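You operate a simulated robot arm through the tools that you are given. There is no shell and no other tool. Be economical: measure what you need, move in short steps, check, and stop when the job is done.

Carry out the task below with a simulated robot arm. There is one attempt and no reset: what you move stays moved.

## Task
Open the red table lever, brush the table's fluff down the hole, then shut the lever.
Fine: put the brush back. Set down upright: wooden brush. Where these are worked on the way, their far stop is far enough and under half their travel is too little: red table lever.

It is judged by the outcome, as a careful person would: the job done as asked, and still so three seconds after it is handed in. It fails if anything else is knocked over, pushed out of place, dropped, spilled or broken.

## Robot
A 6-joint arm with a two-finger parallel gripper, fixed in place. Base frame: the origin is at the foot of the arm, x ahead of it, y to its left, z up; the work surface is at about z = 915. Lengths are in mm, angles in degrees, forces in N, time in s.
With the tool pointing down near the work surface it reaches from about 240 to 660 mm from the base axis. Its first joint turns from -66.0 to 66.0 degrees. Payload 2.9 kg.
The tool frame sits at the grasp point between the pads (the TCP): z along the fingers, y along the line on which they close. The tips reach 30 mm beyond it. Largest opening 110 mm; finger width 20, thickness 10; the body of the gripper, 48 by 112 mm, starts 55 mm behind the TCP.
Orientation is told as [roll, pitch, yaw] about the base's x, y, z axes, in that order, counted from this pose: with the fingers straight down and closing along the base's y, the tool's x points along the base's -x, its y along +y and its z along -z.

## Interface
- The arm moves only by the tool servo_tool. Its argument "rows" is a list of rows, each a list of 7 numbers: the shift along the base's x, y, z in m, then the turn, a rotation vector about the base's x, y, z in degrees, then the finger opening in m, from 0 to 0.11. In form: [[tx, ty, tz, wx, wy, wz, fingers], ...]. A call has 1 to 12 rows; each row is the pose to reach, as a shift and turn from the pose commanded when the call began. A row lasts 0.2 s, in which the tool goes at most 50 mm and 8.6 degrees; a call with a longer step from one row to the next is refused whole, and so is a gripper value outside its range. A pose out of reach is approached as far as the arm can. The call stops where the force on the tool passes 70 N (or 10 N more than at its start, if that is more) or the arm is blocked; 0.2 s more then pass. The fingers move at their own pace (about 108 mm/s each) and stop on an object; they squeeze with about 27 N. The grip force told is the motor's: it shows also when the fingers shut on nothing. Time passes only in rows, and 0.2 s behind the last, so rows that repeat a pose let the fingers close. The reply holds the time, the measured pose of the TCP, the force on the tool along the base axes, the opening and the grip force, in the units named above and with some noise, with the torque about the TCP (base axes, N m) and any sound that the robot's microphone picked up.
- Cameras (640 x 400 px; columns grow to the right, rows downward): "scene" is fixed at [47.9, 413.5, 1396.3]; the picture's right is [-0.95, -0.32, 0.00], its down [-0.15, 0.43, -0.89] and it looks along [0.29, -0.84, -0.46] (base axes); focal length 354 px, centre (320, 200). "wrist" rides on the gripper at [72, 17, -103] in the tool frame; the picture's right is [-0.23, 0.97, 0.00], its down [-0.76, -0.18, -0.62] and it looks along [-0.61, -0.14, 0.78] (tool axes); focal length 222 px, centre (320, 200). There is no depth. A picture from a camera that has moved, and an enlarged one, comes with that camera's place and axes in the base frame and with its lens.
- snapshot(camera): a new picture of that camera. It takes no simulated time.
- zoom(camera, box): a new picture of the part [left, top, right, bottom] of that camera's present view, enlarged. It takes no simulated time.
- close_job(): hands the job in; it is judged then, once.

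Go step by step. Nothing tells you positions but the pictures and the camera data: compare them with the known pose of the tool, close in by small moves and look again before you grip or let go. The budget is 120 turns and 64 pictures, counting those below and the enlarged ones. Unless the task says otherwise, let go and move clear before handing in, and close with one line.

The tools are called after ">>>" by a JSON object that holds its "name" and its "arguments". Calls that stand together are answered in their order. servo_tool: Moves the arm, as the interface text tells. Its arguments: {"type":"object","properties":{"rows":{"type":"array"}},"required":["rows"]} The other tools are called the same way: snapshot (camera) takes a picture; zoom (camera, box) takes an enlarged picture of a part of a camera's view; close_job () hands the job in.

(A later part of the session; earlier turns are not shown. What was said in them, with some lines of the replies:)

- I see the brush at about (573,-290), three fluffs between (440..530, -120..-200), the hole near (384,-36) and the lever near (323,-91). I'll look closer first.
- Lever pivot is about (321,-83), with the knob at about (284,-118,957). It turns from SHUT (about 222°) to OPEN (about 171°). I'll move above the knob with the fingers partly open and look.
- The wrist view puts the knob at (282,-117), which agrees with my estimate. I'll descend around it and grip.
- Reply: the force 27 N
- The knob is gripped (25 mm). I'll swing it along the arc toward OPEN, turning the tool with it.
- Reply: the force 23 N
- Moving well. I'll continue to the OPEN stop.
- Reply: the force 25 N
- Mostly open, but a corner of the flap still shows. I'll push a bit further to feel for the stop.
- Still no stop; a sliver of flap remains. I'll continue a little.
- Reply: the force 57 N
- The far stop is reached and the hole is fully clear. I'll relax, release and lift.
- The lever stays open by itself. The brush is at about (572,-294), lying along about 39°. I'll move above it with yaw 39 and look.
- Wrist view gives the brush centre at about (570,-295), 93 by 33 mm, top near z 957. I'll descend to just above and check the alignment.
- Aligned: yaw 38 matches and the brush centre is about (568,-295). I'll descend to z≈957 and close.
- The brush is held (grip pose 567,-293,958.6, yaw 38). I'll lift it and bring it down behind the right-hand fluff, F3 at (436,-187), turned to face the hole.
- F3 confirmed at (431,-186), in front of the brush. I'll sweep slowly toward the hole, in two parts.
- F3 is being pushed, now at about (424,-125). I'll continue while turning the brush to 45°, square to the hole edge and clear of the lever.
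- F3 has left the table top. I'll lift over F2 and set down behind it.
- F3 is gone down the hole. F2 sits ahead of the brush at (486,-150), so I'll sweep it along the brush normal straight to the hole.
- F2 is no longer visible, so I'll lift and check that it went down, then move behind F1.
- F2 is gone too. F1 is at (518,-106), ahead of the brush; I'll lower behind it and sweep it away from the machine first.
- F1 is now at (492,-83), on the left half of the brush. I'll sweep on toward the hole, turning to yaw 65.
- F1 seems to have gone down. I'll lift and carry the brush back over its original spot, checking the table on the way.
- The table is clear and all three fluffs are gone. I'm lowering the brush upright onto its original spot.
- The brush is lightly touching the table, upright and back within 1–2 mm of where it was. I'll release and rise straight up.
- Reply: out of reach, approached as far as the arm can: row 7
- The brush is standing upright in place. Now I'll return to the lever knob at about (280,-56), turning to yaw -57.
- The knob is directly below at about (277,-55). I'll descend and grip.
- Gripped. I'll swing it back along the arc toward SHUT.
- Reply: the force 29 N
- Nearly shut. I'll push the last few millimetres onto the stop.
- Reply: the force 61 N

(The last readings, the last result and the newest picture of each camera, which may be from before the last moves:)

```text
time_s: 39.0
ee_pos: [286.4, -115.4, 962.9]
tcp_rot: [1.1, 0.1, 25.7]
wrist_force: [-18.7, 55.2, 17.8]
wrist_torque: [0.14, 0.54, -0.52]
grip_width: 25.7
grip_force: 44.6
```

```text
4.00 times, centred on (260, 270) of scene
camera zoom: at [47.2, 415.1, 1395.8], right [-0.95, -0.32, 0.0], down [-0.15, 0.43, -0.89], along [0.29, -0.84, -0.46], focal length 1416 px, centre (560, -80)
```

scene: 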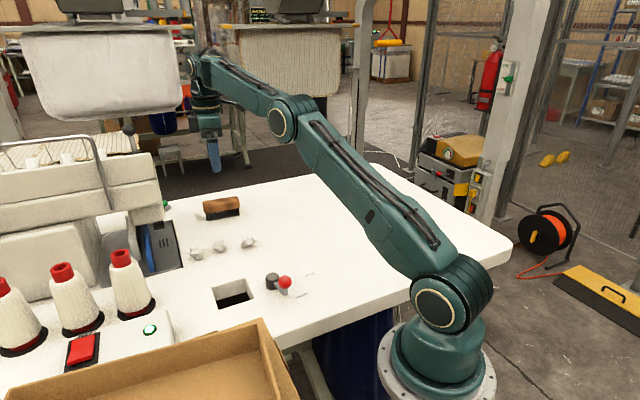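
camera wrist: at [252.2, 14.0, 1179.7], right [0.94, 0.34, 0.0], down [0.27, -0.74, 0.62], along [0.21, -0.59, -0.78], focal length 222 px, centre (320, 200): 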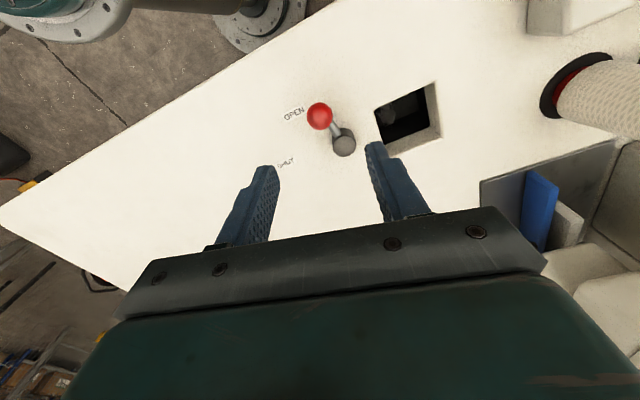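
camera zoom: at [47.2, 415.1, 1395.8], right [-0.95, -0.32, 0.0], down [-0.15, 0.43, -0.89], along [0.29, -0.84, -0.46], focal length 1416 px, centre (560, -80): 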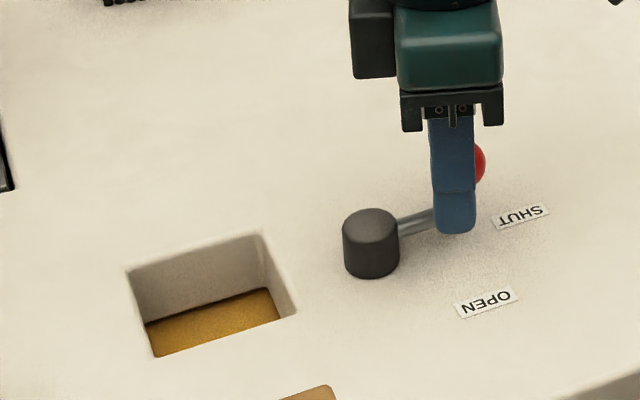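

The shut stop is firm at 55 N. I'll relax, release and lift clear.

>>> {"name": "servo_tool", "arguments": {"rows": [[-0.002, 0.005, 0, 0, 0, 0, 0.02], [-0.002, 0.005, 0, 0, 0, 0, 0.05], [-0.002, 0.005, 0, 0, 0, 0, 0.05], [-0.002, 0.005, 0.04, 0, 0, 0, 0.05], [-0.002, 0.005, 0.09, 0, 0, 0, 0.05], [0.0, -0.02, 0.13, 0, 0, 0, 0.05], [0.0, -0.06, 0.16, 0, 0, 0, 0.05]]}}

>>> {"name": "snapshot", "arguments": {"camera": "scene"}}

>>> {"name": "zoom", "arguments": {"camera": "scene", "box": [180, 235, 340, 335]}}

```text
time_s: 40.6
ee_pos: [287.7, -179.4, 1122.3]
tcp_rot: [0.0, 0.0, 25.2]
wrist_force: [0.8, 0.5, 0.5]
wrist_torque: [0.07, -0.01, 0.0]
grip_width: 50.1
grip_force: 0.0
```

```text
24 pictures are left
```

scene: 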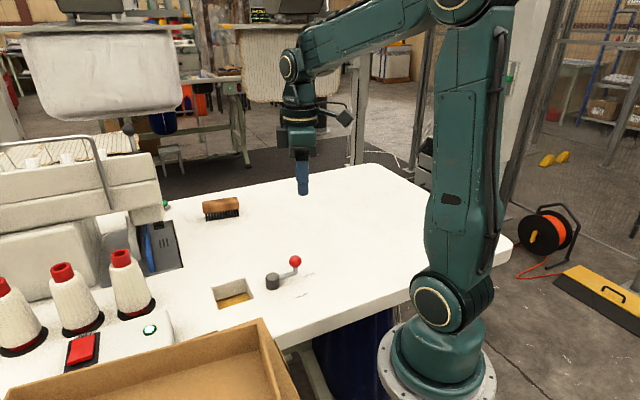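

```text
4.00 times, centred on (260, 285) of scene
camera zoom: at [47.9, 413.5, 1396.3], right [-0.95, -0.32, 0.0], down [-0.15, 0.43, -0.89], along [0.29, -0.84, -0.46], focal length 1416 px, centre (560, -140)
```

zoom: 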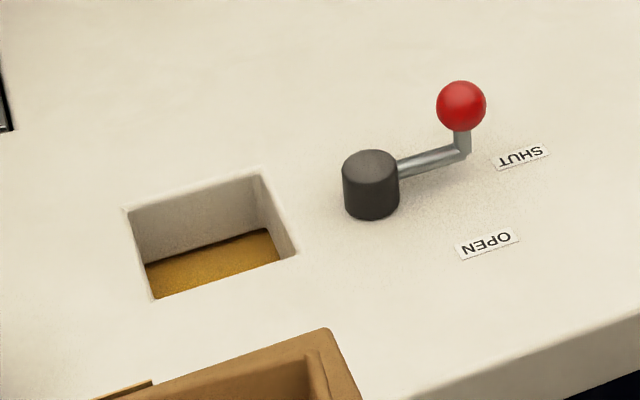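

The lever is back exactly at SHUT, the flap is closed, the table is clear, the brush is upright in its place and the arm is clear. I'm handing the job in.

>>> {"name": "close_job", "arguments": {}}

```text
The job is handed in.
```

The job is done: I opened the lever to its far stop, swept all three pieces of fluff down the hole, put the brush back upright in its place and shut the lever.
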